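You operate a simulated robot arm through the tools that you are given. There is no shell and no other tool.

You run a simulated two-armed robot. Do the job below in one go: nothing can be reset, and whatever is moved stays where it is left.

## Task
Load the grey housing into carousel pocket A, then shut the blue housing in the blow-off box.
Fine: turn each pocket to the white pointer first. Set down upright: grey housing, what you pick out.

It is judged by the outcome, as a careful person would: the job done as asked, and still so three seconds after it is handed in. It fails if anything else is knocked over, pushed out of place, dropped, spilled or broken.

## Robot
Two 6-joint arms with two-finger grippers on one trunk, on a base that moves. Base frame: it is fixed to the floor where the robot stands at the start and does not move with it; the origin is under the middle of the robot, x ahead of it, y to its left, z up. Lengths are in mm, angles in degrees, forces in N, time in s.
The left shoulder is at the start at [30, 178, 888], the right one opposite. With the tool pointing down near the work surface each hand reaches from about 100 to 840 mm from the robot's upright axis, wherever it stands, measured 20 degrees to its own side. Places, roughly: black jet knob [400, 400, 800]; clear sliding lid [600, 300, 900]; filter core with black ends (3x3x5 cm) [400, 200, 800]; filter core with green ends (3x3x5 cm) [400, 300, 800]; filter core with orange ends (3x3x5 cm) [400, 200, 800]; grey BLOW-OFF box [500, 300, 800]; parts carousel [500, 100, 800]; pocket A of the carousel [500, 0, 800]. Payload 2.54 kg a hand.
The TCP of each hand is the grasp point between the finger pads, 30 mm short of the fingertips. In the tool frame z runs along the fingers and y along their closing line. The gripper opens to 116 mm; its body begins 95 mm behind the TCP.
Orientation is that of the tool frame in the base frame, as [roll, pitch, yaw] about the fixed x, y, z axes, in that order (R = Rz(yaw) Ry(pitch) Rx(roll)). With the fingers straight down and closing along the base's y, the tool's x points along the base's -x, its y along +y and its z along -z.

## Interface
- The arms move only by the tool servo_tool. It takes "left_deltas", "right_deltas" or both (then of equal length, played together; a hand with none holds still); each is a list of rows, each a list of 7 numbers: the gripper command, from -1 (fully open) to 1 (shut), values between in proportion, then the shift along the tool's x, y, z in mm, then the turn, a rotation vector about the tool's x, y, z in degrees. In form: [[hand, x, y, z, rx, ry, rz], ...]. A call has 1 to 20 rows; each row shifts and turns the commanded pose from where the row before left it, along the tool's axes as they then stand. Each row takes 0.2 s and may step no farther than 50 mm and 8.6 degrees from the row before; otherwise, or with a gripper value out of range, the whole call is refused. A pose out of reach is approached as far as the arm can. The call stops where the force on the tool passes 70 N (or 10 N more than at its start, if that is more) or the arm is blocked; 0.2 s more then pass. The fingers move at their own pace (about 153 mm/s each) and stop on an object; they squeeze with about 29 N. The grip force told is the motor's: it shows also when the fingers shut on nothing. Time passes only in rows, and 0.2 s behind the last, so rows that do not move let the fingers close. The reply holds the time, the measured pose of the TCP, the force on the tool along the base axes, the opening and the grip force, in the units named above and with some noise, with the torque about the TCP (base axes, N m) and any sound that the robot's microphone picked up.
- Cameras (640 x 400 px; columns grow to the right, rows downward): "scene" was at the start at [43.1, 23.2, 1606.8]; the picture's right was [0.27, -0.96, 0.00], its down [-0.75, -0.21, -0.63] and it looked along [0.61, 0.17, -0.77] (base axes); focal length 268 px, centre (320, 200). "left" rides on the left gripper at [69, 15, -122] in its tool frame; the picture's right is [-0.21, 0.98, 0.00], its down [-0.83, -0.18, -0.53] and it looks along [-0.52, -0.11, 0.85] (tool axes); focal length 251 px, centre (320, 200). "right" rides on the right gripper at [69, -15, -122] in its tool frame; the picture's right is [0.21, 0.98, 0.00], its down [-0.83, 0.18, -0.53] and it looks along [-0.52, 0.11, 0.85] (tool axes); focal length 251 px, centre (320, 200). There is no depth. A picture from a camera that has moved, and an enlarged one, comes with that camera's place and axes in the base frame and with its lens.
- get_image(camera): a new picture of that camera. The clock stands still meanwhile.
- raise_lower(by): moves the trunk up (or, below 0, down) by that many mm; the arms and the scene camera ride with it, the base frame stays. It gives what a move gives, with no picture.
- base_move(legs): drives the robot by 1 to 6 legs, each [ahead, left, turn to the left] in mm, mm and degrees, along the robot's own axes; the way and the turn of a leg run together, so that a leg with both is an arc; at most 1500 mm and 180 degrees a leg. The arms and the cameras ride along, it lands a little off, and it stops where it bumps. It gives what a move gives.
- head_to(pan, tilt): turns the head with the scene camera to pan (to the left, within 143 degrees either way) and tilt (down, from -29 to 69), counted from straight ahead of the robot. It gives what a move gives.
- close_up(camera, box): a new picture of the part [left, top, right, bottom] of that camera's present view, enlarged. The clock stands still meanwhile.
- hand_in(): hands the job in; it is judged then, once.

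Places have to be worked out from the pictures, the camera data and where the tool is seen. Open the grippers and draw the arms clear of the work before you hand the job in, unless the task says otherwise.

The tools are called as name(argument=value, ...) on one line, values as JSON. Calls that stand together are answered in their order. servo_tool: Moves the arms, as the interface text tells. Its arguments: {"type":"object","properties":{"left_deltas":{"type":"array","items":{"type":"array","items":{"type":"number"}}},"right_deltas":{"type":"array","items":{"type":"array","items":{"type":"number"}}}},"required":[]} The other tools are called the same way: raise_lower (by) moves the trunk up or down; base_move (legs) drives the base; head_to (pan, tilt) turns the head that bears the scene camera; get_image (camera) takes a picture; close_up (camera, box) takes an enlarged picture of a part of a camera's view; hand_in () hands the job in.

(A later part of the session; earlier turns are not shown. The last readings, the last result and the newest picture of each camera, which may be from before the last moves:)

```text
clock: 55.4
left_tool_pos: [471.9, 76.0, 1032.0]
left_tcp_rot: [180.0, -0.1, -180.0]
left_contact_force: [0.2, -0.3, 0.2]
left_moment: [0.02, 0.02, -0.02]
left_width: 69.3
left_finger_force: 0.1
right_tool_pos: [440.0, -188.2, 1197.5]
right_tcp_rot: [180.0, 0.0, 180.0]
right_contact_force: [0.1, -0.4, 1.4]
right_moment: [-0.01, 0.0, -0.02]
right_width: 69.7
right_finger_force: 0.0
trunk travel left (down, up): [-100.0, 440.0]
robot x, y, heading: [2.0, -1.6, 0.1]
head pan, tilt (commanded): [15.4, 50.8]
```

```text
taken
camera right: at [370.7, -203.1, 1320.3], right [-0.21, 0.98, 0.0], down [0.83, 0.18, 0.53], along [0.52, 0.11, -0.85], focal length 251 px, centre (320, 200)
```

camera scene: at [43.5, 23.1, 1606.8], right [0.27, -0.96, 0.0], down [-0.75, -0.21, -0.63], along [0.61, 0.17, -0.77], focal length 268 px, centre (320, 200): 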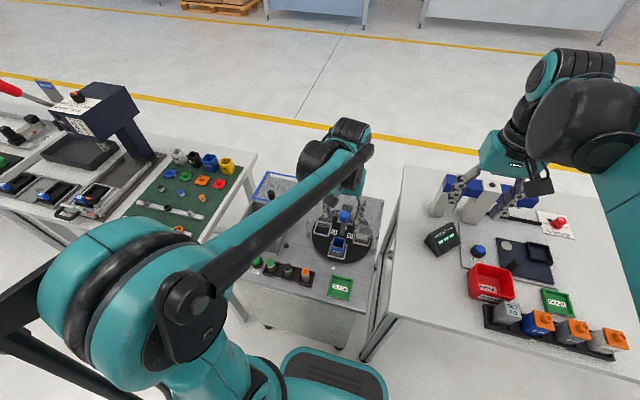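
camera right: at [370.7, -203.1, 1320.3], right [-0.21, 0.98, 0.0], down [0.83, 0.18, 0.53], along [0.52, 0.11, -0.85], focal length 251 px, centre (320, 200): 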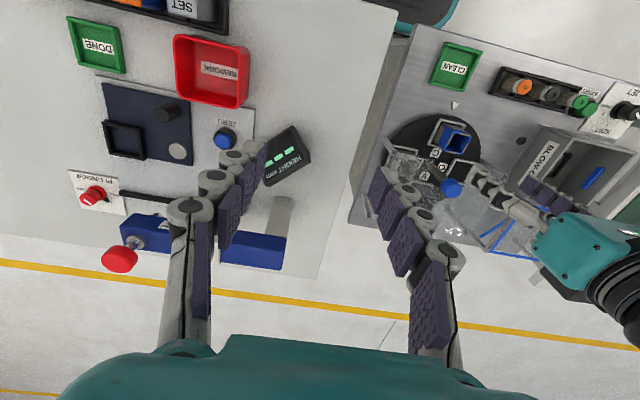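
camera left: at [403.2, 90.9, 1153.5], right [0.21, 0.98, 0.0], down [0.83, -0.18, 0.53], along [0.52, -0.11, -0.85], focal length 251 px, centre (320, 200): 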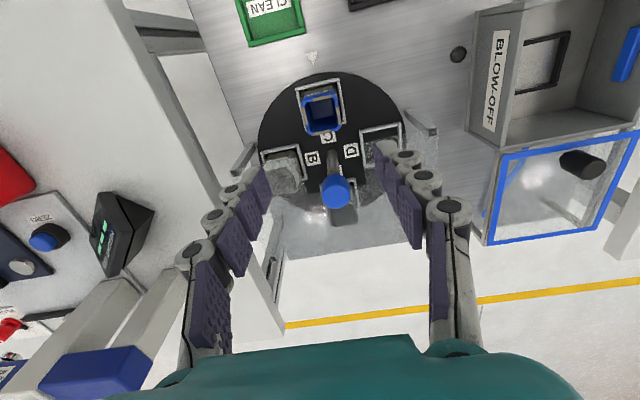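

close_up(camera="left", box=[250, 60, 410, 180])

```text
3.33 times, centred on (330, 120) of left
camera zoom: at [403.2, 90.9, 1153.5], right [0.21, 0.98, 0.0], down [0.83, -0.18, 0.53], along [0.52, -0.11, -0.85], focal length 838 px, centre (287, 467)
```

zoom: 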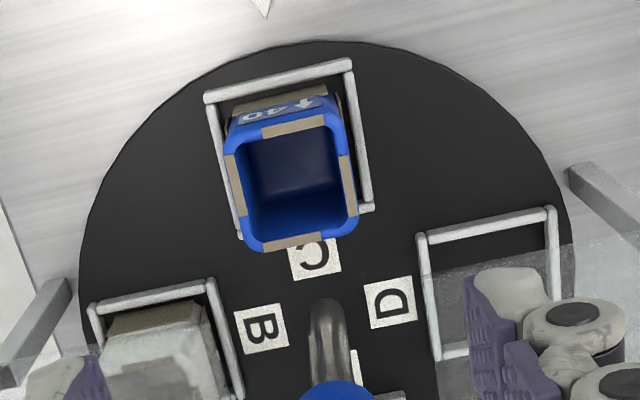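

In the left arm's frame the blue housing reads about (468.5, 79.9). I'll correct and come down to rim level, then check.

servo_tool(left_deltas=[[-0.2, 3.5, 4, 20, 0, 0, 0], [-0.2, 0, 0, 40, 0, 0, 0], [-0.2, 0, 0, 40, 0, 0, 0], [-0.2, 0, 0, 28, 0, 0, 0], [-0.2, 0, 0, 0, 0, 0, 0], [-0.2, 0, 0, 0, 0, 0, 0]])

close_up(camera="left", box=[220, 80, 420, 220])

get_image(camera="scene")

```text
clock: 56.8
left_tool_pos: [466.3, 83.8, 905.0]
left_tcp_rot: [-180.0, 0.0, 179.9]
left_contact_force: [0.4, 0.3, -1.0]
left_moment: [-0.02, 0.0, -0.01]
left_width: 69.7
left_finger_force: 0.0
right_tool_pos: [439.8, -187.9, 1199.2]
right_tcp_rot: [-180.0, 0.0, -180.0]
right_contact_force: [-0.1, 0.9, 0.4]
right_moment: [-0.01, -0.02, -0.03]
right_width: 69.6
right_finger_force: 0.0
trunk travel left (down, up): [-100.0, 440.0]
robot x, y, heading: [-1.4, 3.2, 0.0]
head pan, tilt (commanded): [15.4, 50.8]
```

```text
2.86 times, centred on (320, 150) of left
camera zoom: at [397.9, 98.2, 1026.6], right [0.21, 0.98, 0.0], down [0.83, -0.18, 0.53], along [0.52, -0.11, -0.85], focal length 718 px, centre (320, 343)
```

zoom: 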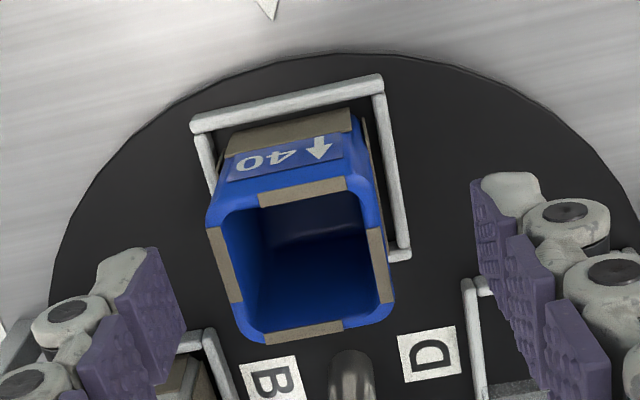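

```text
taken
camera scene: at [43.4, 23.0, 1606.8], right [0.27, -0.96, 0.0], down [-0.75, -0.21, -0.63], along [0.61, 0.17, -0.77], focal length 268 px, centre (320, 200)
```

scene: 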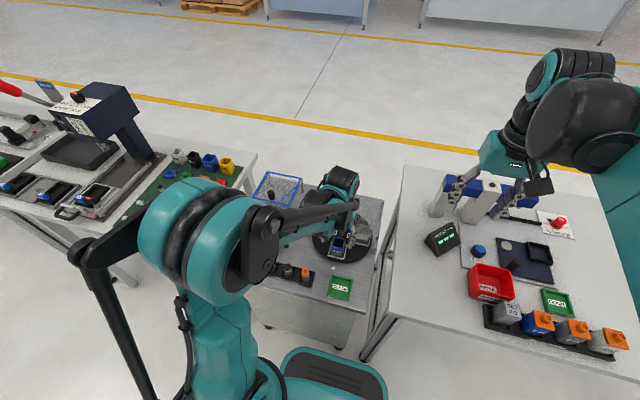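

The hand is now about 5 mm too far in +y and about 3 mm short in x. I'll correct and re-check at this height, with settling time.

servo_tool(left_deltas=[[-0.2, -3, -5.2, 0, 0, 0, 0], [-0.2, 0, 0, 0, 0, 0, 0], [-0.2, 0, 0, 0, 0, 0, 0], [-0.2, 0, 0, 0, 0, 0, 0]])

close_up(camera="left", box=[220, 80, 420, 220])

get_image(camera="right")

```text
clock: 57.8
left_tool_pos: [469.9, 77.7, 905.3]
left_tcp_rot: [179.9, 0.1, -179.9]
left_contact_force: [0.2, 0.4, 0.2]
left_moment: [-0.03, 0.0, 0.0]
left_width: 69.5
left_finger_force: 0.0
right_tool_pos: [439.0, -187.7, 1197.7]
right_tcp_rot: [-180.0, 0.0, 180.0]
right_contact_force: [-0.7, 0.0, 0.4]
right_moment: [-0.01, 0.0, 0.0]
right_width: 69.5
right_finger_force: 0.0
trunk travel left (down, up): [-100.0, 440.0]
robot x, y, heading: [0.6, 0.2, 0.1]
head pan, tilt (commanded): [15.4, 50.8]
```

```text
2.86 times, centred on (320, 150) of left
camera zoom: at [400.1, 92.8, 1026.7], right [0.21, 0.98, 0.0], down [0.83, -0.18, 0.53], along [0.52, -0.11, -0.85], focal length 718 px, centre (320, 343)
```

zoom: 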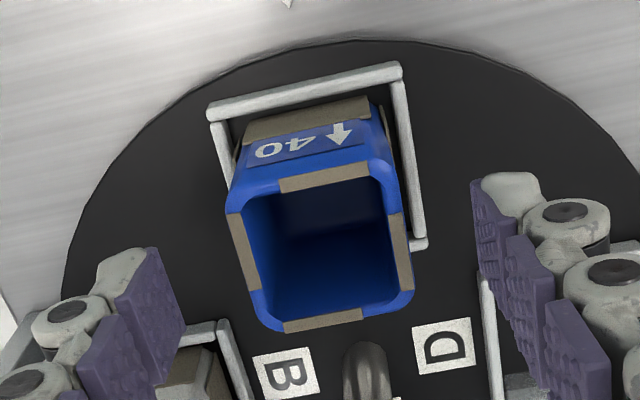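

```text
taken
camera right: at [370.3, -203.1, 1320.4], right [-0.21, 0.98, 0.0], down [0.83, 0.18, 0.53], along [0.52, 0.11, -0.85], focal length 251 px, centre (320, 200)
```

right: 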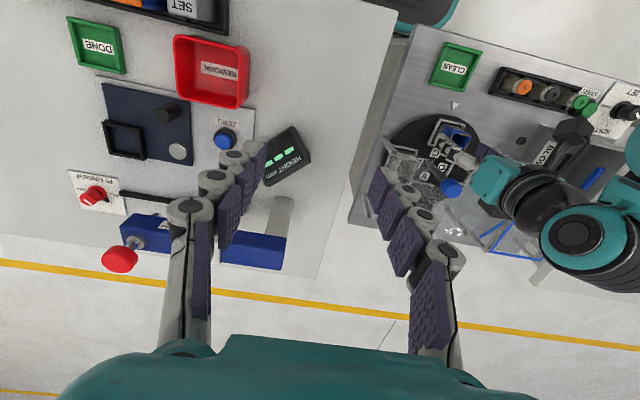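

The housing is centred between the fingers. I'll descend 45 mm to TCP z ≈ 860 and close gently.

servo_tool(left_deltas=[[-0.2, 0, 0.8, 20, 0, 0, 0], [-0.2, 0, 0, 17, 0, 0, 0], [-0.2, 0, 0, 8, 0, 0, 0], [-0.2, 0, 0, 0, 0, 0, 0], [-0.2, 0, 0, 0, 0, 0, 0]])

close_up(camera="left", box=[220, 80, 420, 220])

close_up(camera="right", box=[370, 90, 530, 210])

```text
clock: 59.0
left_tool_pos: [469.1, 77.7, 860.6]
left_tcp_rot: [180.0, 0.0, -179.9]
left_contact_force: [-0.6, 0.2, 1.1]
left_moment: [-0.01, 0.0, 0.02]
left_width: 69.5
left_finger_force: 0.0
right_tool_pos: [439.2, -188.0, 1197.9]
right_tcp_rot: [180.0, 0.0, 180.0]
right_contact_force: [0.1, 0.6, -1.1]
right_moment: [0.0, 0.01, -0.01]
right_width: 69.9
right_finger_force: 0.1
trunk travel left (down, up): [-100.0, 440.0]
robot x, y, heading: [-0.9, -0.0, -0.0]
head pan, tilt (commanded): [15.4, 50.8]
```

```text
2.86 times, centred on (320, 150) of left
camera zoom: at [400.2, 91.5, 980.9], right [0.21, 0.98, 0.0], down [0.83, -0.18, 0.53], along [0.52, -0.11, -0.85], focal length 718 px, centre (320, 343)
```

zoom: 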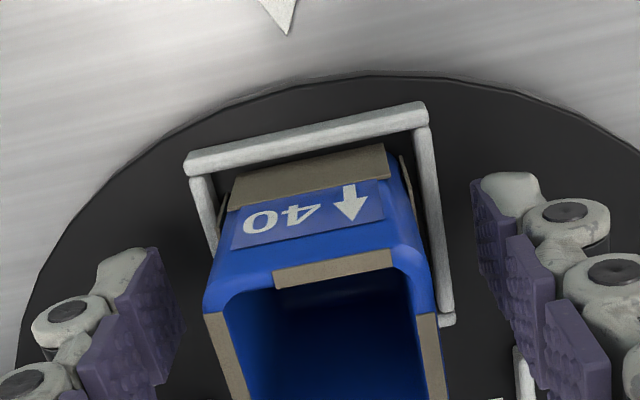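

```text
3.33 times, centred on (450, 150) of right
camera zoom: at [370.5, -203.2, 1320.3], right [-0.21, 0.98, 0.0], down [0.83, 0.18, 0.53], along [0.52, 0.11, -0.85], focal length 838 px, centre (-113, 367)
```

zoom: 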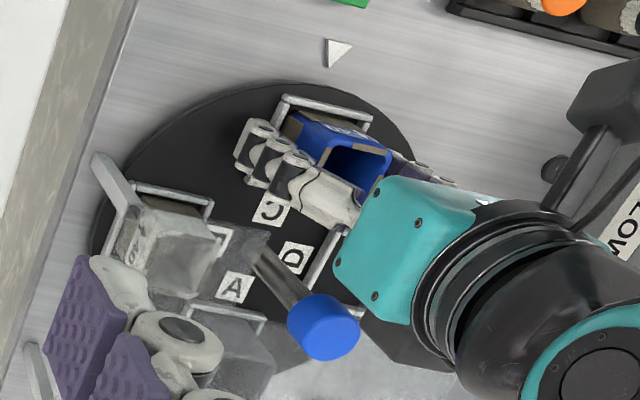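

The fingers straddle the housing below its rim and clear of the rails. I'll close and feel the grip.

servo_tool(left_deltas=[[0.1, 0, 0, 0, 0, 0, 0], [0.25, 0, 0, 0, 0, 0, 0], [0.5, 0, 0, 0, 0, 0, 0], [1, 0, 0, 0, 0, 0, 0], [1, 0, 0, 0, 0, 0, 0]])

close_up(camera="left", box=[220, 80, 420, 220])

close_up(camera="right", box=[370, 90, 530, 210])

```text
clock: 60.2
left_tool_pos: [470.1, 77.1, 859.7]
left_tcp_rot: [180.0, 0.0, -180.0]
left_contact_force: [-0.1, 0.4, 2.6]
left_moment: [-0.07, -0.02, 0.03]
left_width: 38.7
left_finger_force: 28.5
right_tool_pos: [438.5, -188.3, 1198.3]
right_tcp_rot: [-180.0, 0.0, -180.0]
right_contact_force: [0.5, 1.3, 0.0]
right_moment: [0.01, 0.03, -0.03]
right_width: 69.9
right_finger_force: 0.1
trunk travel left (down, up): [-100.0, 440.0]
robot x, y, heading: [-1.4, 1.9, 0.1]
head pan, tilt (commanded): [15.4, 50.8]
```

```text
2.86 times, centred on (320, 150) of left
camera zoom: at [400.1, 91.5, 981.1], right [0.21, 0.98, 0.0], down [0.83, -0.18, 0.53], along [0.52, -0.11, -0.85], focal length 718 px, centre (320, 343)
```

zoom: 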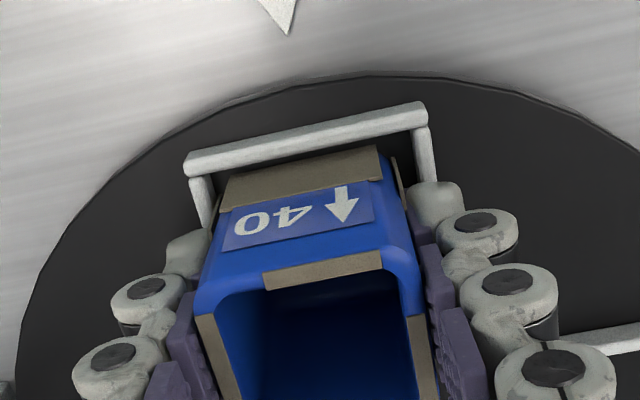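

```text
3.33 times, centred on (450, 150) of right
camera zoom: at [370.3, -203.2, 1320.4], right [-0.21, 0.98, 0.0], down [0.83, 0.18, 0.53], along [0.52, 0.11, -0.85], focal length 838 px, centre (-113, 367)
```

zoom: 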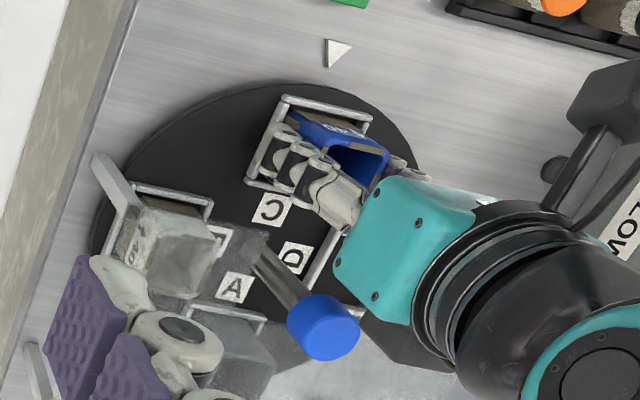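

The blue housing is held at 38.7 mm with 28.5 N. I'll lift straight up about 125 mm.

servo_tool(left_deltas=[[1, 0, 0, -6, 0, 0, 0], [1, 0, 0, -14, 0, 0, 0], [1, 0, 0, -30, 0, 0, 0], [1, 0, 0, -35, 0, 0, 0], [1, 0, 0, -30, 0, 0, 0], [1, 0, 0, -10, 0, 0, 0], [1, 0, 0, 0, 0, 0, 0]])

get_image(camera="left")

close_up(camera="scene", box=[200, 150, 400, 300])

```text
clock: 61.8
left_tool_pos: [469.7, 77.5, 985.0]
left_tcp_rot: [180.0, 0.0, 180.0]
left_contact_force: [-0.9, -0.3, -0.2]
left_moment: [-0.01, 0.03, 0.01]
left_width: 38.7
left_finger_force: 29.2
right_tool_pos: [437.4, -187.6, 1197.2]
right_tcp_rot: [-180.0, 0.0, -179.9]
right_contact_force: [-0.1, -0.4, 0.3]
right_moment: [0.02, -0.02, 0.0]
right_width: 69.4
right_finger_force: 0.0
trunk travel left (down, up): [-100.0, 440.0]
robot x, y, heading: [0.3, -0.6, 0.1]
head pan, tilt (commanded): [15.4, 50.8]
```

```text
taken
camera left: at [401.4, 92.4, 1106.4], right [0.21, 0.98, 0.0], down [0.83, -0.18, 0.53], along [0.52, -0.11, -0.85], focal length 251 px, centre (320, 200)
```

left: 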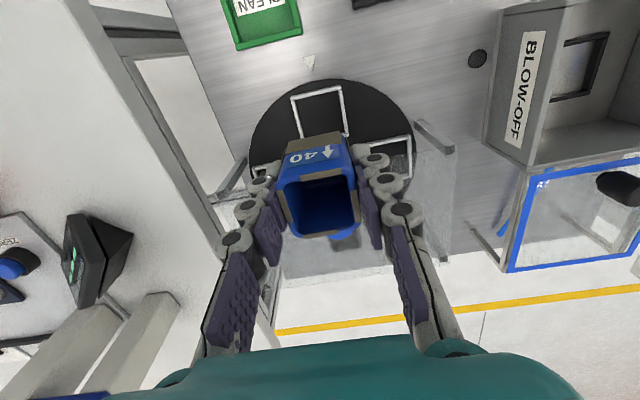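

```text
2.67 times, centred on (300, 225) of scene
camera zoom: at [43.2, 23.1, 1606.8], right [0.27, -0.96, 0.0], down [-0.75, -0.21, -0.63], along [0.61, 0.17, -0.77], focal length 716 px, centre (373, 133)
```

zoom: 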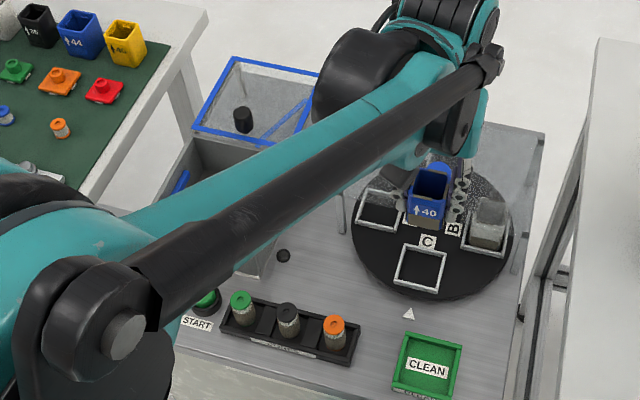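

The blue housing is clear of the pocket. I'll carry it level to above the blow-off nest at about (482, 340) and let it settle.

servo_tool(left_deltas=[[1, -1, 15, 0, 0, 0, 0], [1, -1.5, 30, 0, 0, 0, 0], [1, -1.5, 36, 0, 0, 0, 0], [1, -1.5, 36, 0, 0, 0, 0], [1, -1.5, 36, 0, 0, 0, 0], [1, -1.5, 36, 0, 0, 0, 0], [1, -1.5, 36, 0, 0, 0, 0], [1, -1, 25, 0, 0, 0, 0], [1, -1, 12, 0, 0, 0, 0], [1, 0, 0, 0, 0, 0, 0], [1, 0, 0, 0, 0, 0, 0], [1, 0, 0, 0, 0, 0, 0]])

get_image(camera="left")

get_image(camera="scene")

get_image(camera="right")

```text
clock: 64.4
left_tool_pos: [483.4, 338.2, 982.6]
left_tcp_rot: [-179.9, 0.0, -180.0]
left_contact_force: [-0.3, -1.0, -0.4]
left_moment: [-0.02, -0.05, -0.01]
left_width: 38.8
left_finger_force: 28.9
right_tool_pos: [438.5, -188.7, 1197.6]
right_tcp_rot: [180.0, -0.1, 180.0]
right_contact_force: [0.3, 0.5, -0.2]
right_moment: [-0.02, 0.0, -0.02]
right_width: 69.4
right_finger_force: 0.1
trunk travel left (down, up): [-100.0, 440.0]
robot x, y, heading: [0.6, -1.2, 0.1]
head pan, tilt (commanded): [15.4, 50.8]
```

```text
taken
camera left: at [414.6, 352.4, 1104.2], right [0.21, 0.98, 0.0], down [0.83, -0.18, 0.53], along [0.52, -0.11, -0.85], focal length 251 px, centre (320, 200)
```

left: 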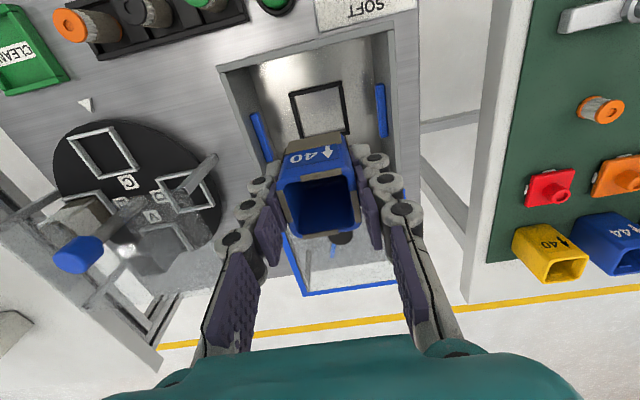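

```text
taken
camera scene: at [43.2, 23.1, 1606.8], right [0.27, -0.96, 0.0], down [-0.75, -0.21, -0.63], along [0.61, 0.17, -0.77], focal length 268 px, centre (320, 200)
```

scene: 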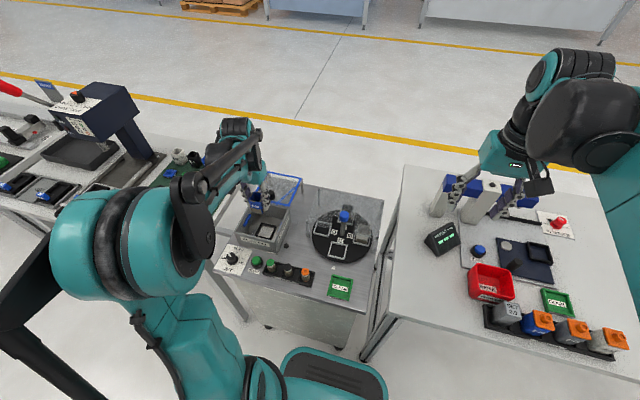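

```text
taken
camera right: at [370.4, -203.1, 1320.3], right [-0.21, 0.98, 0.0], down [0.83, 0.18, 0.53], along [0.52, 0.11, -0.85], focal length 251 px, centre (320, 200)
```

right: 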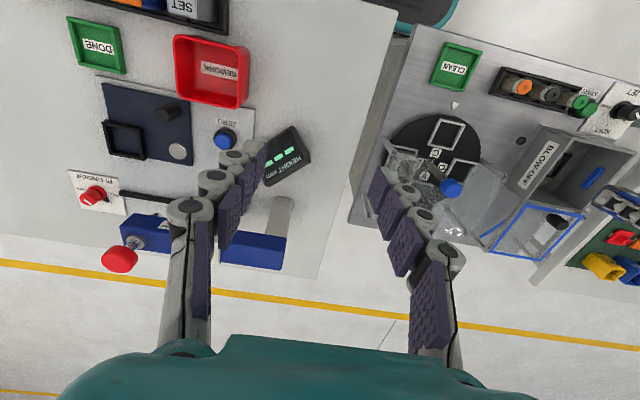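

close_up(camera="left", box=[220, 30, 420, 180])

close_up(camera="scene", box=[215, 170, 315, 260])

```text
2.67 times, centred on (320, 105) of left
camera zoom: at [414.6, 352.4, 1104.2], right [0.21, 0.98, 0.0], down [0.83, -0.18, 0.53], along [0.52, -0.11, -0.85], focal length 670 px, centre (320, 453)
```

zoom: 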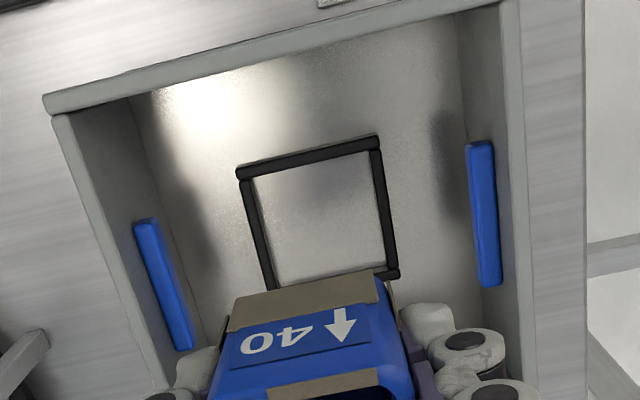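

```text
4.44 times, centred on (265, 215) of scene
camera zoom: at [43.2, 23.1, 1606.8], right [0.27, -0.96, 0.0], down [-0.75, -0.21, -0.63], along [0.61, 0.17, -0.77], focal length 1193 px, centre (564, 133)
```

zoom: 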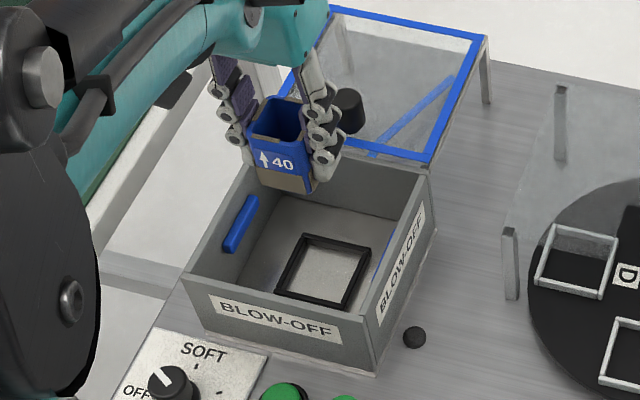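

The nest centre is within about 2 mm of the hand in y and roughly 1–3 mm nearer in x, and the nozzles leave plenty of room for the fingers. I'll nudge −2 mm in x and +1 mm in y and lower partway into the box.

servo_tool(left_deltas=[[1, 2, 1, 15, 0, 0, 0], [1, 0, 0, 25, 0, 0, 0], [1, 0, 0, 30, 0, 0, 0], [1, 0, 0, 20, 0, 0, 0], [1, 0, 0, 10, 0, 0, 0], [1, 0, 0, 0, 0, 0, 0], [1, 0, 0, 0, 0, 0, 0]])

close_up(camera="left", box=[220, 50, 420, 200])

close_up(camera="scene", box=[225, 185, 305, 250])

close_up(camera="right", box=[480, 90, 640, 210])

```text
clock: 66.0
left_tool_pos: [480.7, 341.9, 882.1]
left_tcp_rot: [179.9, 0.1, -180.0]
left_contact_force: [0.5, 0.2, 0.4]
left_moment: [-0.04, -0.02, 0.01]
left_width: 38.8
left_finger_force: 28.6
right_tool_pos: [439.3, -187.7, 1198.2]
right_tcp_rot: [-179.9, 0.0, -180.0]
right_contact_force: [0.1, 0.2, -0.2]
right_moment: [-0.03, 0.0, 0.0]
right_width: 69.6
right_finger_force: 0.0
trunk travel left (down, up): [-100.0, 440.0]
robot x, y, heading: [2.8, 0.1, -0.1]
head pan, tilt (commanded): [15.4, 50.8]
```

```text
2.67 times, centred on (320, 125) of left
camera zoom: at [411.5, 356.6, 1003.6], right [0.21, 0.98, 0.0], down [0.83, -0.18, 0.53], along [0.52, -0.11, -0.85], focal length 670 px, centre (320, 400)
```

zoom: 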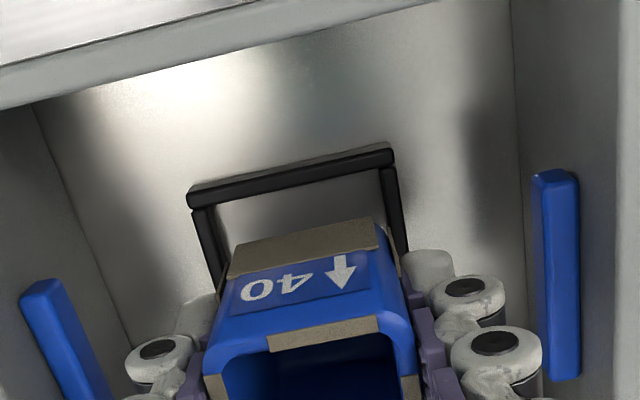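

```text
6.15 times, centred on (265, 218) of scene
camera zoom: at [43.2, 23.2, 1606.8], right [0.27, -0.96, 0.0], down [-0.75, -0.21, -0.63], along [0.61, 0.17, -0.77], focal length 1651 px, centre (658, 92)
```

zoom: 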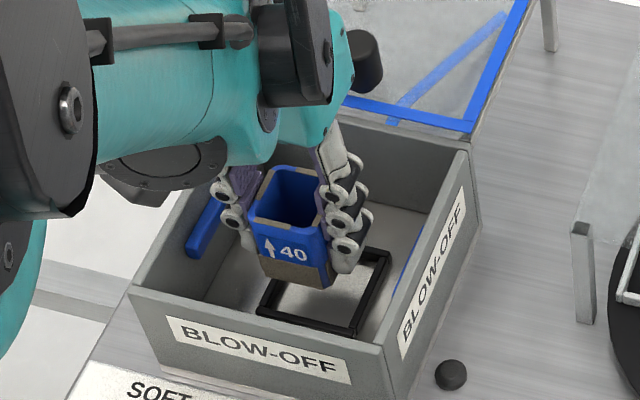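

```text
3.33 times, centred on (560, 150) of right
camera zoom: at [370.5, -203.1, 1320.3], right [-0.21, 0.98, 0.0], down [0.83, 0.18, 0.53], along [0.52, 0.11, -0.85], focal length 838 px, centre (-480, 367)
```

zoom: 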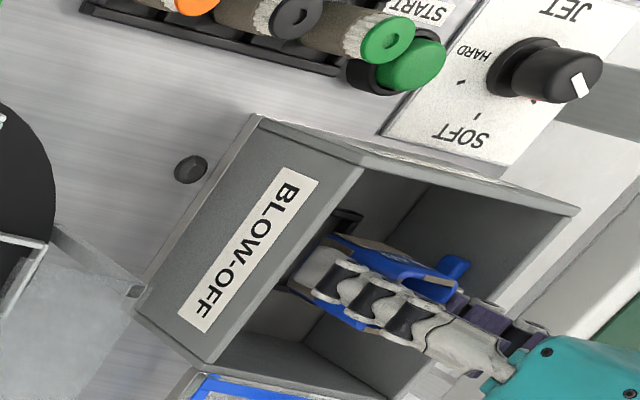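

x is right, while y is about 3 mm too far left of the nest. I'll correct that and lower another 18 mm.

servo_tool(left_deltas=[[1, 0, -2.8, 0, 0, 0, 0], [1, 0, 0, 10, 0, 0, 0], [1, 0, 0, 8, 0, 0, 0], [1, 0, 0, 0, 0, 0, 0], [1, 0, 0, 0, 0, 0, 0]])

close_up(camera="left", box=[220, 60, 420, 210])

close_up(camera="scene", box=[225, 185, 305, 250])

```text
clock: 67.2
left_tool_pos: [480.1, 338.9, 866.9]
left_tcp_rot: [179.9, 0.1, -179.9]
left_contact_force: [0.7, -0.2, -1.1]
left_moment: [0.0, -0.01, -0.02]
left_width: 38.5
left_finger_force: 29.5
right_tool_pos: [438.6, -187.4, 1197.9]
right_tcp_rot: [-179.9, 0.0, -180.0]
right_contact_force: [-0.1, 0.0, 0.0]
right_moment: [0.01, -0.02, 0.01]
right_width: 70.0
right_finger_force: 0.1
trunk travel left (down, up): [-100.0, 440.0]
robot x, y, heading: [3.3, -3.4, -0.0]
head pan, tilt (commanded): [15.4, 50.8]
```

```text
2.67 times, centred on (320, 135) of left
camera zoom: at [410.7, 353.0, 987.9], right [0.21, 0.98, 0.0], down [0.83, -0.18, 0.53], along [0.52, -0.11, -0.85], focal length 670 px, centre (320, 373)
```

zoom: 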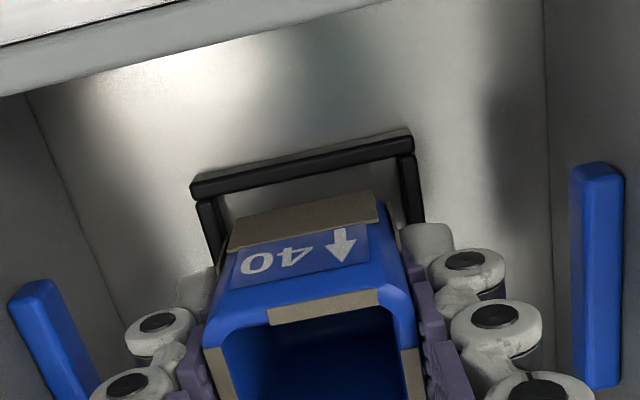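

```text
6.15 times, centred on (265, 218) of scene
camera zoom: at [43.2, 23.2, 1606.8], right [0.27, -0.96, 0.0], down [-0.75, -0.21, -0.63], along [0.61, 0.17, -0.77], focal length 1651 px, centre (658, 92)
```

zoom: 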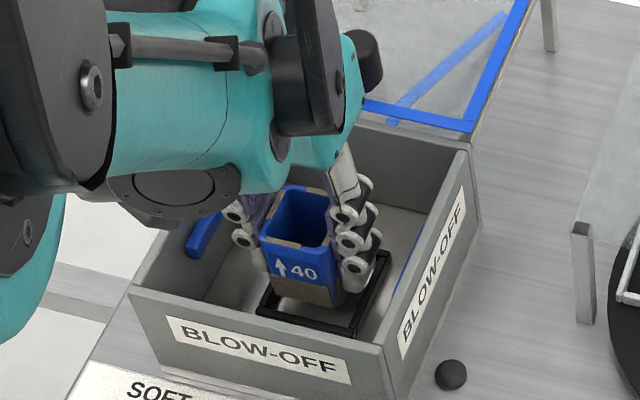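

Now y is centred, and it needs about +1.2 mm in x. I'll apply that and lower towards the floor, watching the contact force.

servo_tool(left_deltas=[[1, -1.2, 0, 0, 0, 0, 0], [1, 0, 0, 4, 0, 0, 0], [1, 0, 0, 4, 0, 0, 0], [1, 0, 0, 2, 0, 0, 0], [1, 0, 0, 0, 0, 0, 0]])

close_up(camera="left", box=[220, 60, 420, 210])

close_up(camera="scene", box=[225, 185, 305, 250])

```text
clock: 68.4
left_tool_pos: [481.3, 339.6, 855.9]
left_tcp_rot: [179.9, 0.0, 180.0]
left_contact_force: [0.6, 1.0, -1.0]
left_moment: [0.02, 0.0, -0.01]
left_width: 38.8
left_finger_force: 29.5
right_tool_pos: [438.9, -187.6, 1198.8]
right_tcp_rot: [180.0, -0.1, 180.0]
right_contact_force: [0.2, 1.1, -0.2]
right_moment: [0.02, 0.01, 0.02]
right_width: 69.4
right_finger_force: 0.1
trunk travel left (down, up): [-100.0, 440.0]
robot x, y, heading: [1.1, 1.1, 0.1]
head pan, tilt (commanded): [15.4, 50.8]
```

```text
2.67 times, centred on (320, 135) of left
camera zoom: at [411.3, 352.9, 978.2], right [0.21, 0.98, 0.0], down [0.83, -0.18, 0.53], along [0.52, -0.11, -0.85], focal length 670 px, centre (320, 373)
```

zoom: 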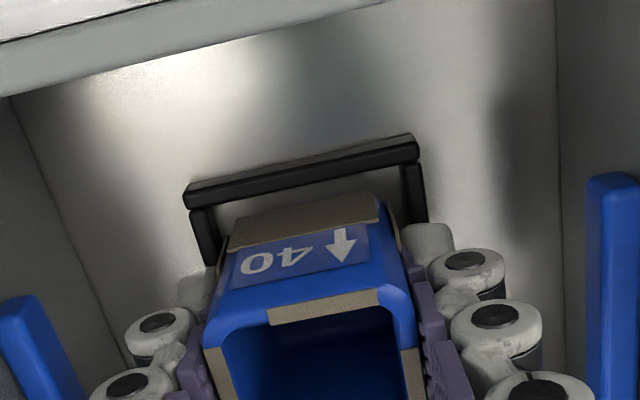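

```text
6.15 times, centred on (265, 218) of scene
camera zoom: at [43.2, 23.2, 1606.8], right [0.27, -0.96, 0.0], down [-0.75, -0.21, -0.63], along [0.61, 0.17, -0.77], focal length 1651 px, centre (658, 92)
```

zoom: 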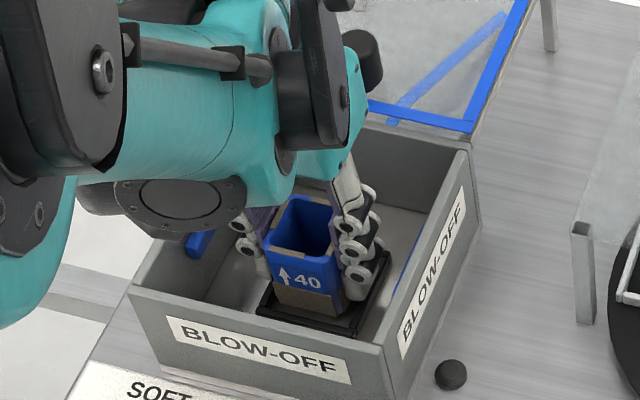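

No contact yet and the housing is still centred over the nest. I'll lower in 1.5 mm steps.

servo_tool(left_deltas=[[1, 0, 0, 1.5, 0, 0, 0], [1, 0, 0, 1.5, 0, 0, 0], [1, 0, 0, 1.5, 0, 0, 0], [1, 0, 0, 0, 0, 0, 0]])

```text
clock: 69.4
left_tool_pos: [480.6, 338.6, 852.6]
left_tcp_rot: [180.0, 0.0, 180.0]
left_contact_force: [-0.3, -0.1, -1.1]
left_moment: [0.02, -0.01, 0.01]
left_width: 38.6
left_finger_force: 28.6
right_tool_pos: [439.0, -187.6, 1199.0]
right_tcp_rot: [179.9, 0.0, 180.0]
right_contact_force: [-0.3, 1.0, 0.9]
right_moment: [0.02, 0.04, 0.0]
right_width: 69.7
right_finger_force: 0.0
trunk travel left (down, up): [-100.0, 440.0]
robot x, y, heading: [-0.5, -2.5, 0.0]
head pan, tilt (commanded): [15.4, 50.8]
```

No contact yet, so I continue down in small steps.

servo_tool(left_deltas=[[1, 0, 0, 1.5, 0, 0, 0], [1, 0, 0, 1.5, 0, 0, 0], [1, 0, 0, 0, 0, 0, 0]])

close_up(camera="left", box=[220, 60, 420, 210])

```text
clock: 70.2
left_tool_pos: [481.5, 339.5, 849.6]
left_tcp_rot: [179.9, 0.0, 180.0]
left_contact_force: [1.1, 1.3, 13.6]
left_moment: [-0.01, -0.05, -0.04]
left_width: 38.6
left_finger_force: 29.1
right_tool_pos: [438.0, -188.3, 1198.2]
right_tcp_rot: [179.9, 0.0, 179.9]
right_contact_force: [-0.6, 0.2, -0.3]
right_moment: [-0.05, 0.0, 0.05]
right_width: 69.4
right_finger_force: 0.1
trunk travel left (down, up): [-100.0, 440.0]
robot x, y, heading: [-2.3, 1.6, -0.2]
head pan, tilt (commanded): [15.4, 50.8]
```

```text
2.67 times, centred on (320, 135) of left
camera zoom: at [411.8, 353.7, 970.9], right [0.21, 0.98, 0.0], down [0.83, -0.18, 0.53], along [0.52, -0.11, -0.85], focal length 670 px, centre (320, 373)
```

zoom: 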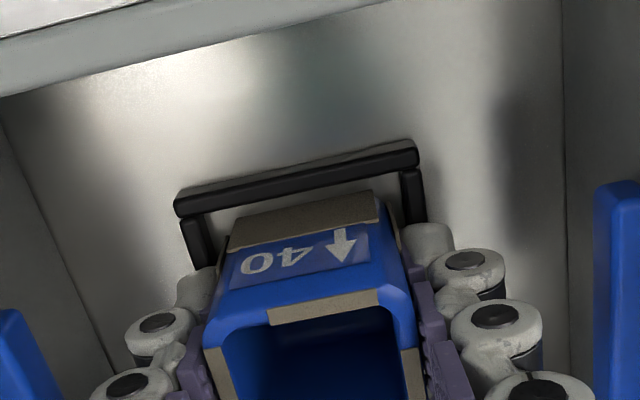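

Floor contact at TCP z ≈ 850 (13.6 N), with the housing inside the nest frame. I'll open to about 56 mm, enough to release while staying clear of the nozzles.

servo_tool(left_deltas=[[0.28, 0, 0, 0, 0, 0, 0], [0.2, 0, 0, 0, 0, 0, 0], [0.1, 0, 0, 0, 0, 0, 0], [0.04, 0, 0, 0, 0, 0, 0], [0.04, 0, 0, 0, 0, 0, 0]])

close_up(camera="left", box=[220, 60, 420, 210])

close_up(camera="scene", box=[225, 185, 305, 250])

```text
clock: 71.4
left_tool_pos: [480.3, 340.3, 849.4]
left_tcp_rot: [179.9, 0.0, 180.0]
left_contact_force: [-0.2, 0.6, 0.3]
left_moment: [-0.01, -0.03, 0.02]
left_width: 55.7
left_finger_force: 0.0
right_tool_pos: [438.5, -188.0, 1198.0]
right_tcp_rot: [-179.9, 0.0, 180.0]
right_contact_force: [-0.3, -0.3, 0.3]
right_moment: [0.02, 0.01, 0.02]
right_width: 69.7
right_finger_force: 0.0
trunk travel left (down, up): [-100.0, 440.0]
robot x, y, heading: [-0.2, 0.3, 0.1]
head pan, tilt (commanded): [15.4, 50.8]
```

```text
2.67 times, centred on (320, 135) of left
camera zoom: at [412.2, 354.1, 970.3], right [0.21, 0.98, 0.0], down [0.83, -0.18, 0.53], along [0.52, -0.11, -0.85], focal length 670 px, centre (320, 373)
```

zoom: 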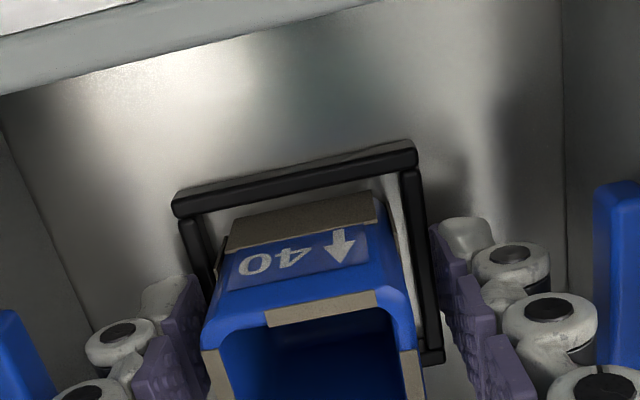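

```text
6.15 times, centred on (265, 218) of scene
camera zoom: at [43.1, 23.1, 1606.8], right [0.27, -0.96, 0.0], down [-0.75, -0.21, -0.63], along [0.61, 0.17, -0.77], focal length 1651 px, centre (658, 92)
```

zoom: 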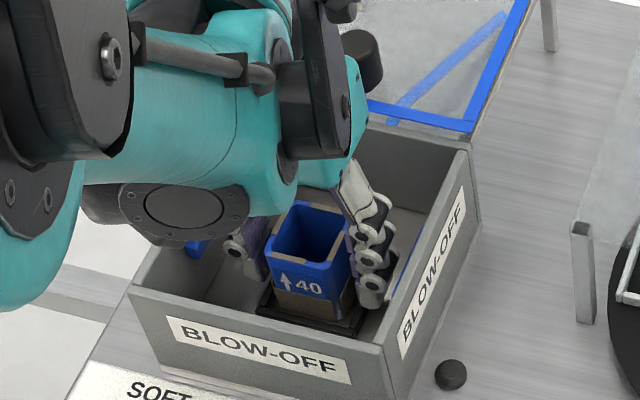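

The housing stands upright in the nest and the fingers are clear of it. I'll raise the hand straight up out of the box.

servo_tool(left_deltas=[[0.04, 0, 0, -10, 0, 0, 0], [0.04, 0, 0, -20, 0, 0, 0], [0.04, 0, 0, -35, 0, 0, 0], [0.04, 0, 0, -40, 0, 0, 0], [0.04, 0, 0, -40, 0, 0, 0], [0.04, 0, 0, -15, 0, 0, 0], [0.04, 0, 0, 0, 0, 0, 0]])

get_image(camera="left")

close_up(camera="left", box=[210, 40, 430, 300])

close_up(camera="scene", box=[225, 165, 325, 250])

close_up(camera="right", box=[440, 100, 640, 280])

```text
clock: 73.0
left_tool_pos: [480.7, 339.5, 1009.8]
left_tcp_rot: [-180.0, 0.0, -179.9]
left_contact_force: [0.8, -0.7, -0.4]
left_moment: [0.0, 0.02, 0.0]
left_width: 55.9
left_finger_force: 0.0
right_tool_pos: [438.4, -188.1, 1198.0]
right_tcp_rot: [180.0, 0.0, 180.0]
right_contact_force: [-0.6, -0.7, 0.1]
right_moment: [-0.01, 0.02, 0.01]
right_width: 70.0
right_finger_force: 0.0
trunk travel left (down, up): [-100.0, 440.0]
robot x, y, heading: [1.3, 1.0, -0.1]
head pan, tilt (commanded): [15.4, 50.8]
```

```text
taken
camera left: at [411.0, 354.1, 1130.8], right [0.21, 0.98, 0.0], down [0.83, -0.18, 0.53], along [0.52, -0.11, -0.85], focal length 251 px, centre (320, 200)
```

left: 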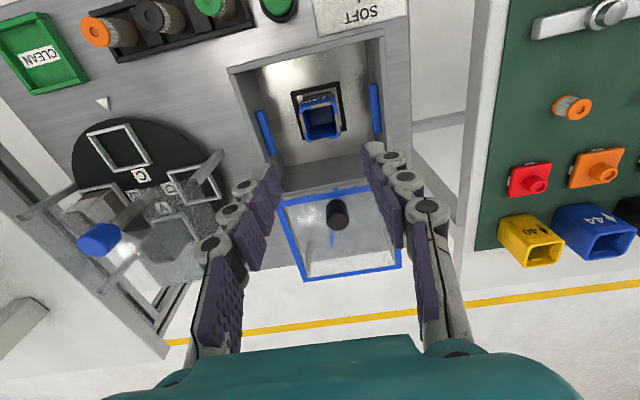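

```text
1.54 times, centred on (320, 170) of left
camera zoom: at [411.0, 354.1, 1130.8], right [0.21, 0.98, 0.0], down [0.83, -0.18, 0.53], along [0.52, -0.11, -0.85], focal length 387 px, centre (320, 246)
```

zoom: 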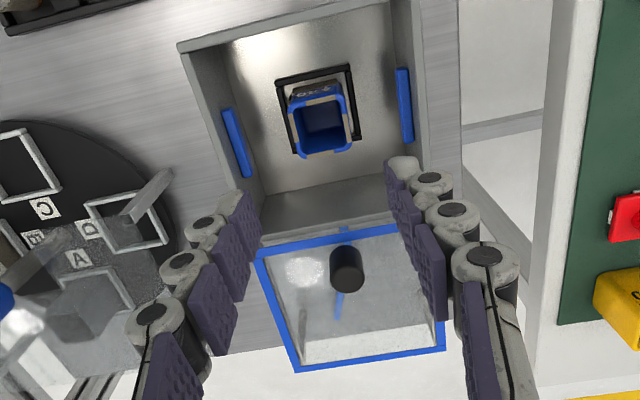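

```text
4.71 times, centred on (275, 208) of scene
camera zoom: at [43.1, 23.1, 1606.8], right [0.27, -0.96, 0.0], down [-0.75, -0.21, -0.63], along [0.61, 0.17, -0.77], focal length 1263 px, centre (532, 165)
```

zoom: 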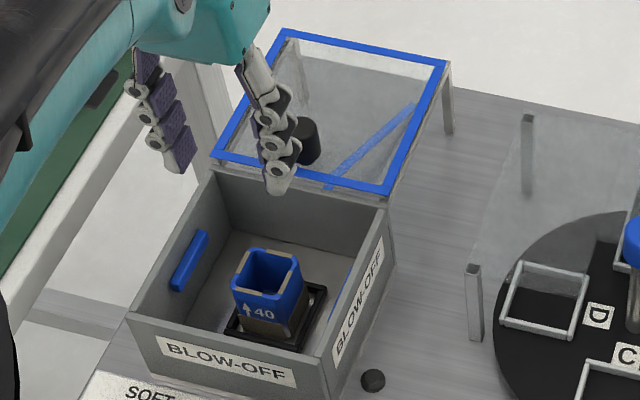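

```text
2.22 times, centred on (540, 190) of right
camera zoom: at [370.4, -203.1, 1320.3], right [-0.21, 0.98, 0.0], down [0.83, 0.18, 0.53], along [0.52, 0.11, -0.85], focal length 559 px, centre (-169, 222)
```

zoom: 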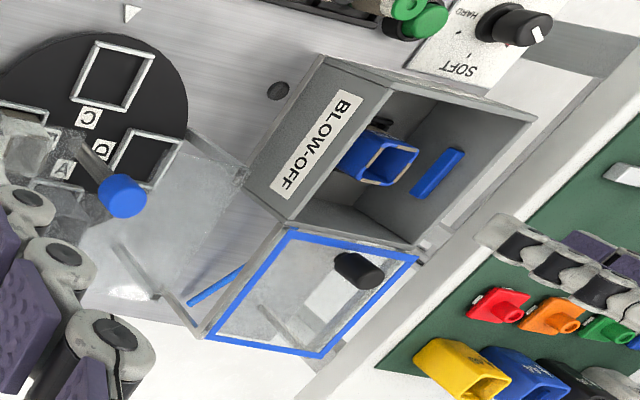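

The blue housing is upright and centred in the nest. The lid's black knob is at about (566, 340), spanning z ≈ 893–927, so I move the left hand above it.

servo_tool(left_deltas=[[0, -20, 0.2, 0, 0, 0, 0], [0, -25, 0.2, 0, 0, 0, 0], [0, -25, 0.1, 0, 0, 0, 0], [0, -15.5, 0, 0, 0, 0, 0], [0, 0, 0, 0, 0, 0, 0], [0, 0, 0, 0, 0, 0, 0], [0, 0, 0, 0, 0, 0, 0]])

get_image(camera="left")

close_up(camera="left", box=[220, 50, 420, 220])

close_up(camera="scene", box=[225, 145, 325, 230])

```text
clock: 74.6
left_tool_pos: [567.6, 339.9, 1009.9]
left_tcp_rot: [179.9, 0.0, 180.0]
left_contact_force: [-0.2, 0.1, -0.2]
left_moment: [0.02, 0.0, 0.0]
left_width: 58.0
left_finger_force: 0.1
right_tool_pos: [438.4, -187.1, 1198.8]
right_tcp_rot: [-179.9, 0.0, -180.0]
right_contact_force: [-0.3, 0.2, -0.8]
right_moment: [-0.02, 0.01, 0.01]
right_width: 69.5
right_finger_force: 0.0
trunk travel left (down, up): [-100.0, 440.0]
robot x, y, heading: [3.3, -3.1, 0.1]
head pan, tilt (commanded): [15.4, 50.8]
```

```text
taken
camera left: at [497.8, 354.3, 1130.8], right [0.21, 0.98, 0.0], down [0.83, -0.18, 0.53], along [0.52, -0.11, -0.85], focal length 251 px, centre (320, 200)
```

left: 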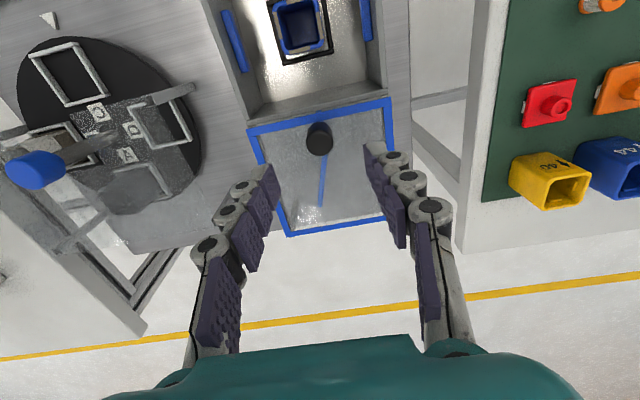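

```text
2.35 times, centred on (320, 135) of left
camera zoom: at [497.8, 354.3, 1130.8], right [0.21, 0.98, 0.0], down [0.83, -0.18, 0.53], along [0.52, -0.11, -0.85], focal length 592 px, centre (320, 353)
```

zoom: 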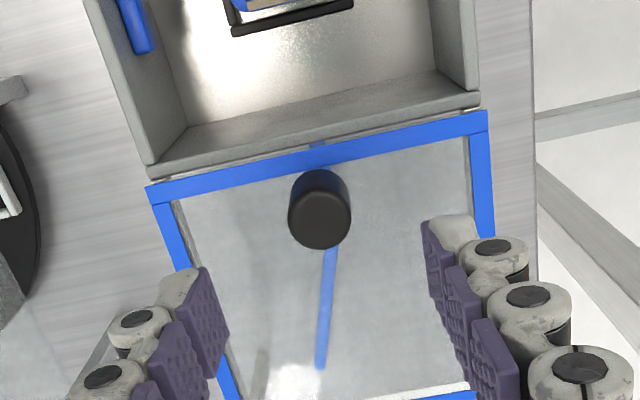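

```text
4.71 times, centred on (275, 188) of scene
camera zoom: at [43.0, 23.1, 1606.8], right [0.27, -0.96, 0.0], down [-0.75, -0.21, -0.63], along [0.61, 0.17, -0.77], focal length 1263 px, centre (532, 259)
```

zoom: 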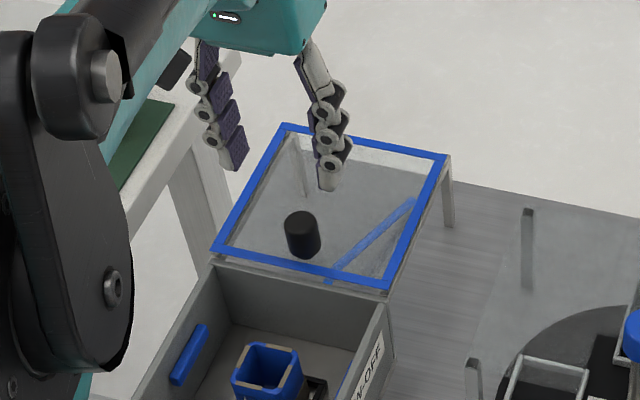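

The hand is over the knob within about 1.5 mm and the lid surface is at about z 887. I'll descend to TCP z ≈ 923, keeping the tips clear of the lid, and grip the knob.

servo_tool(left_deltas=[[0, -1.5, 0, 25, 0, 0, 0], [0, 0, 0, 30, 0, 0, 0], [0, 0, 0, 22, 0, 0, 0], [0, 0, 0, 8, 0, 0, 0], [0, 0, 0, 0, 0, 0, 0], [0, 0, 0, 0, 0, 0, 0]])

close_up(camera="left", box=[220, 90, 420, 260])

close_up(camera="scene", box=[225, 145, 325, 230])

```text
clock: 76.0
left_tool_pos: [568.8, 340.2, 923.5]
left_tcp_rot: [179.9, 0.0, -180.0]
left_contact_force: [0.8, 0.2, -0.7]
left_moment: [-0.01, 0.02, -0.01]
left_width: 57.9
left_finger_force: 0.0
right_tool_pos: [439.1, -188.5, 1198.0]
right_tcp_rot: [-180.0, 0.0, 180.0]
right_contact_force: [-0.6, 0.9, 0.3]
right_moment: [-0.02, -0.02, -0.01]
right_width: 69.4
right_finger_force: 0.1
trunk travel left (down, up): [-100.0, 440.0]
robot x, y, heading: [-2.0, 0.9, 0.0]
head pan, tilt (commanded): [15.4, 50.8]
```

```text
2.35 times, centred on (320, 175) of left
camera zoom: at [499.1, 355.0, 1044.7], right [0.21, 0.98, 0.0], down [0.83, -0.18, 0.53], along [0.52, -0.11, -0.85], focal length 592 px, centre (320, 259)
```

zoom: 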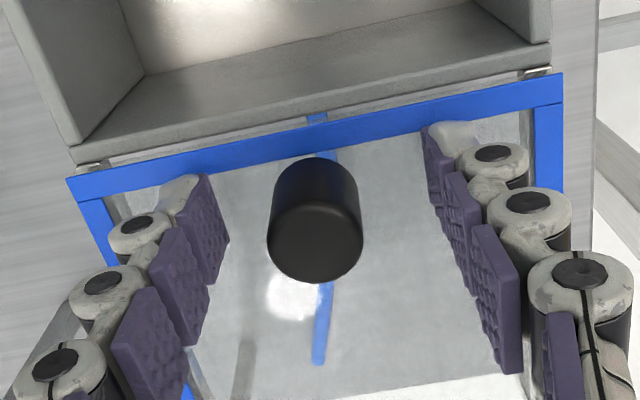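

```text
4.71 times, centred on (275, 188) of scene
camera zoom: at [43.2, 23.2, 1606.8], right [0.27, -0.96, 0.0], down [-0.75, -0.21, -0.63], along [0.61, 0.17, -0.77], focal length 1263 px, centre (532, 259)
```

zoom: 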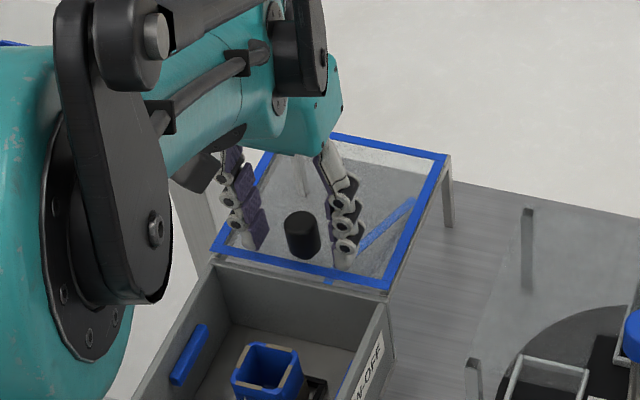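

The knob is between the fingers. I'll close on it.

servo_tool(left_deltas=[[0.2, 0, -0.8, 0, 0, 0, 0], [0.5, 0, 0, 0, 0, 0, 0], [1, 0, 0, 0, 0, 0, 0], [1, 0, 0, 0, 0, 0, 0], [1, 0, 0, 0, 0, 0, 0]])

close_up(camera="left", box=[220, 90, 420, 260])

```text
clock: 77.2
left_tool_pos: [567.7, 338.1, 923.6]
left_tcp_rot: [-180.0, 0.1, -180.0]
left_contact_force: [-1.9, -5.8, -4.5]
left_moment: [-0.23, -0.03, -0.06]
left_width: 23.2
left_finger_force: 44.8
right_tool_pos: [438.9, -189.2, 1198.4]
right_tcp_rot: [-180.0, 0.0, 180.0]
right_contact_force: [-0.3, 0.3, -0.5]
right_moment: [-0.03, 0.0, 0.01]
right_width: 69.7
right_finger_force: 0.1
trunk travel left (down, up): [-100.0, 440.0]
robot x, y, heading: [1.3, 0.4, 0.0]
head pan, tilt (commanded): [15.4, 50.8]
```

```text
2.35 times, centred on (320, 175) of left
camera zoom: at [499.2, 353.3, 1044.9], right [0.22, 0.98, 0.0], down [0.83, -0.18, 0.53], along [0.52, -0.12, -0.85], focal length 592 px, centre (320, 259)
```

zoom: 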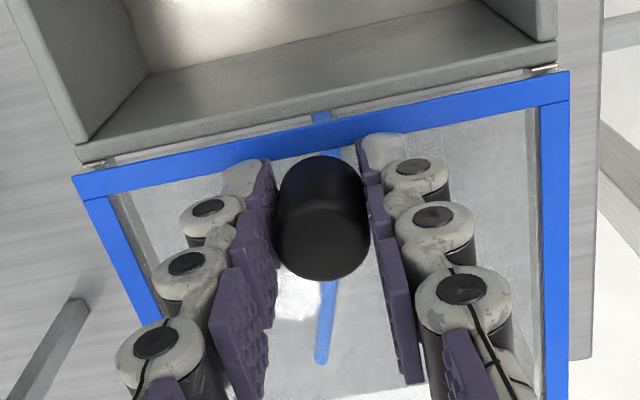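

The knob is gripped. I'll pull the lid a short way towards the robot (tool +x) and read the force.

servo_tool(left_deltas=[[1, 3, 0, 0, 0, 0, 0], [1, 5, 0, 0, 0, 0, 0], [1, 6, 0, 0, 0, 0, 0], [1, 6, 0, 0, 0, 0, 0], [1, 0, 0, 0, 0, 0, 0]])

close_up(camera="left", box=[220, 90, 420, 260])

```text
clock: 78.4
left_tool_pos: [548.3, 338.1, 923.3]
left_tcp_rot: [179.9, 0.0, -179.9]
left_contact_force: [-0.4, -6.0, 1.0]
left_moment: [-0.16, -0.06, 0.0]
left_width: 23.1
left_finger_force: 44.7
right_tool_pos: [438.5, -188.4, 1197.3]
right_tcp_rot: [180.0, 0.0, -180.0]
right_contact_force: [0.3, 0.1, -0.4]
right_moment: [0.01, -0.03, 0.0]
right_width: 69.7
right_finger_force: 0.1
trunk travel left (down, up): [-100.0, 440.0]
robot x, y, heading: [-1.8, -2.5, 0.2]
head pan, tilt (commanded): [15.4, 50.8]
```

```text
2.35 times, centred on (320, 175) of left
camera zoom: at [478.4, 353.2, 1044.9], right [0.21, 0.98, 0.0], down [0.83, -0.18, 0.53], along [0.52, -0.11, -0.85], focal length 592 px, centre (320, 259)
```

zoom: 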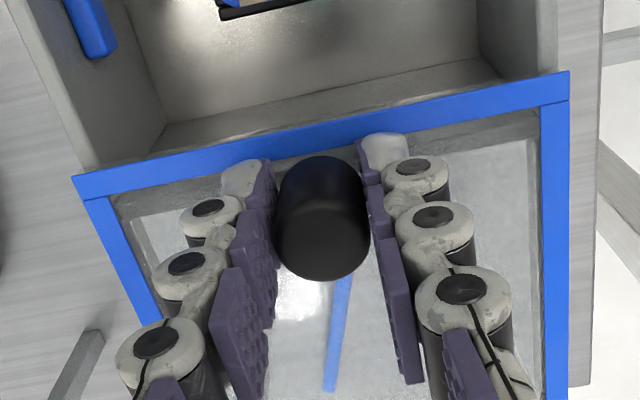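

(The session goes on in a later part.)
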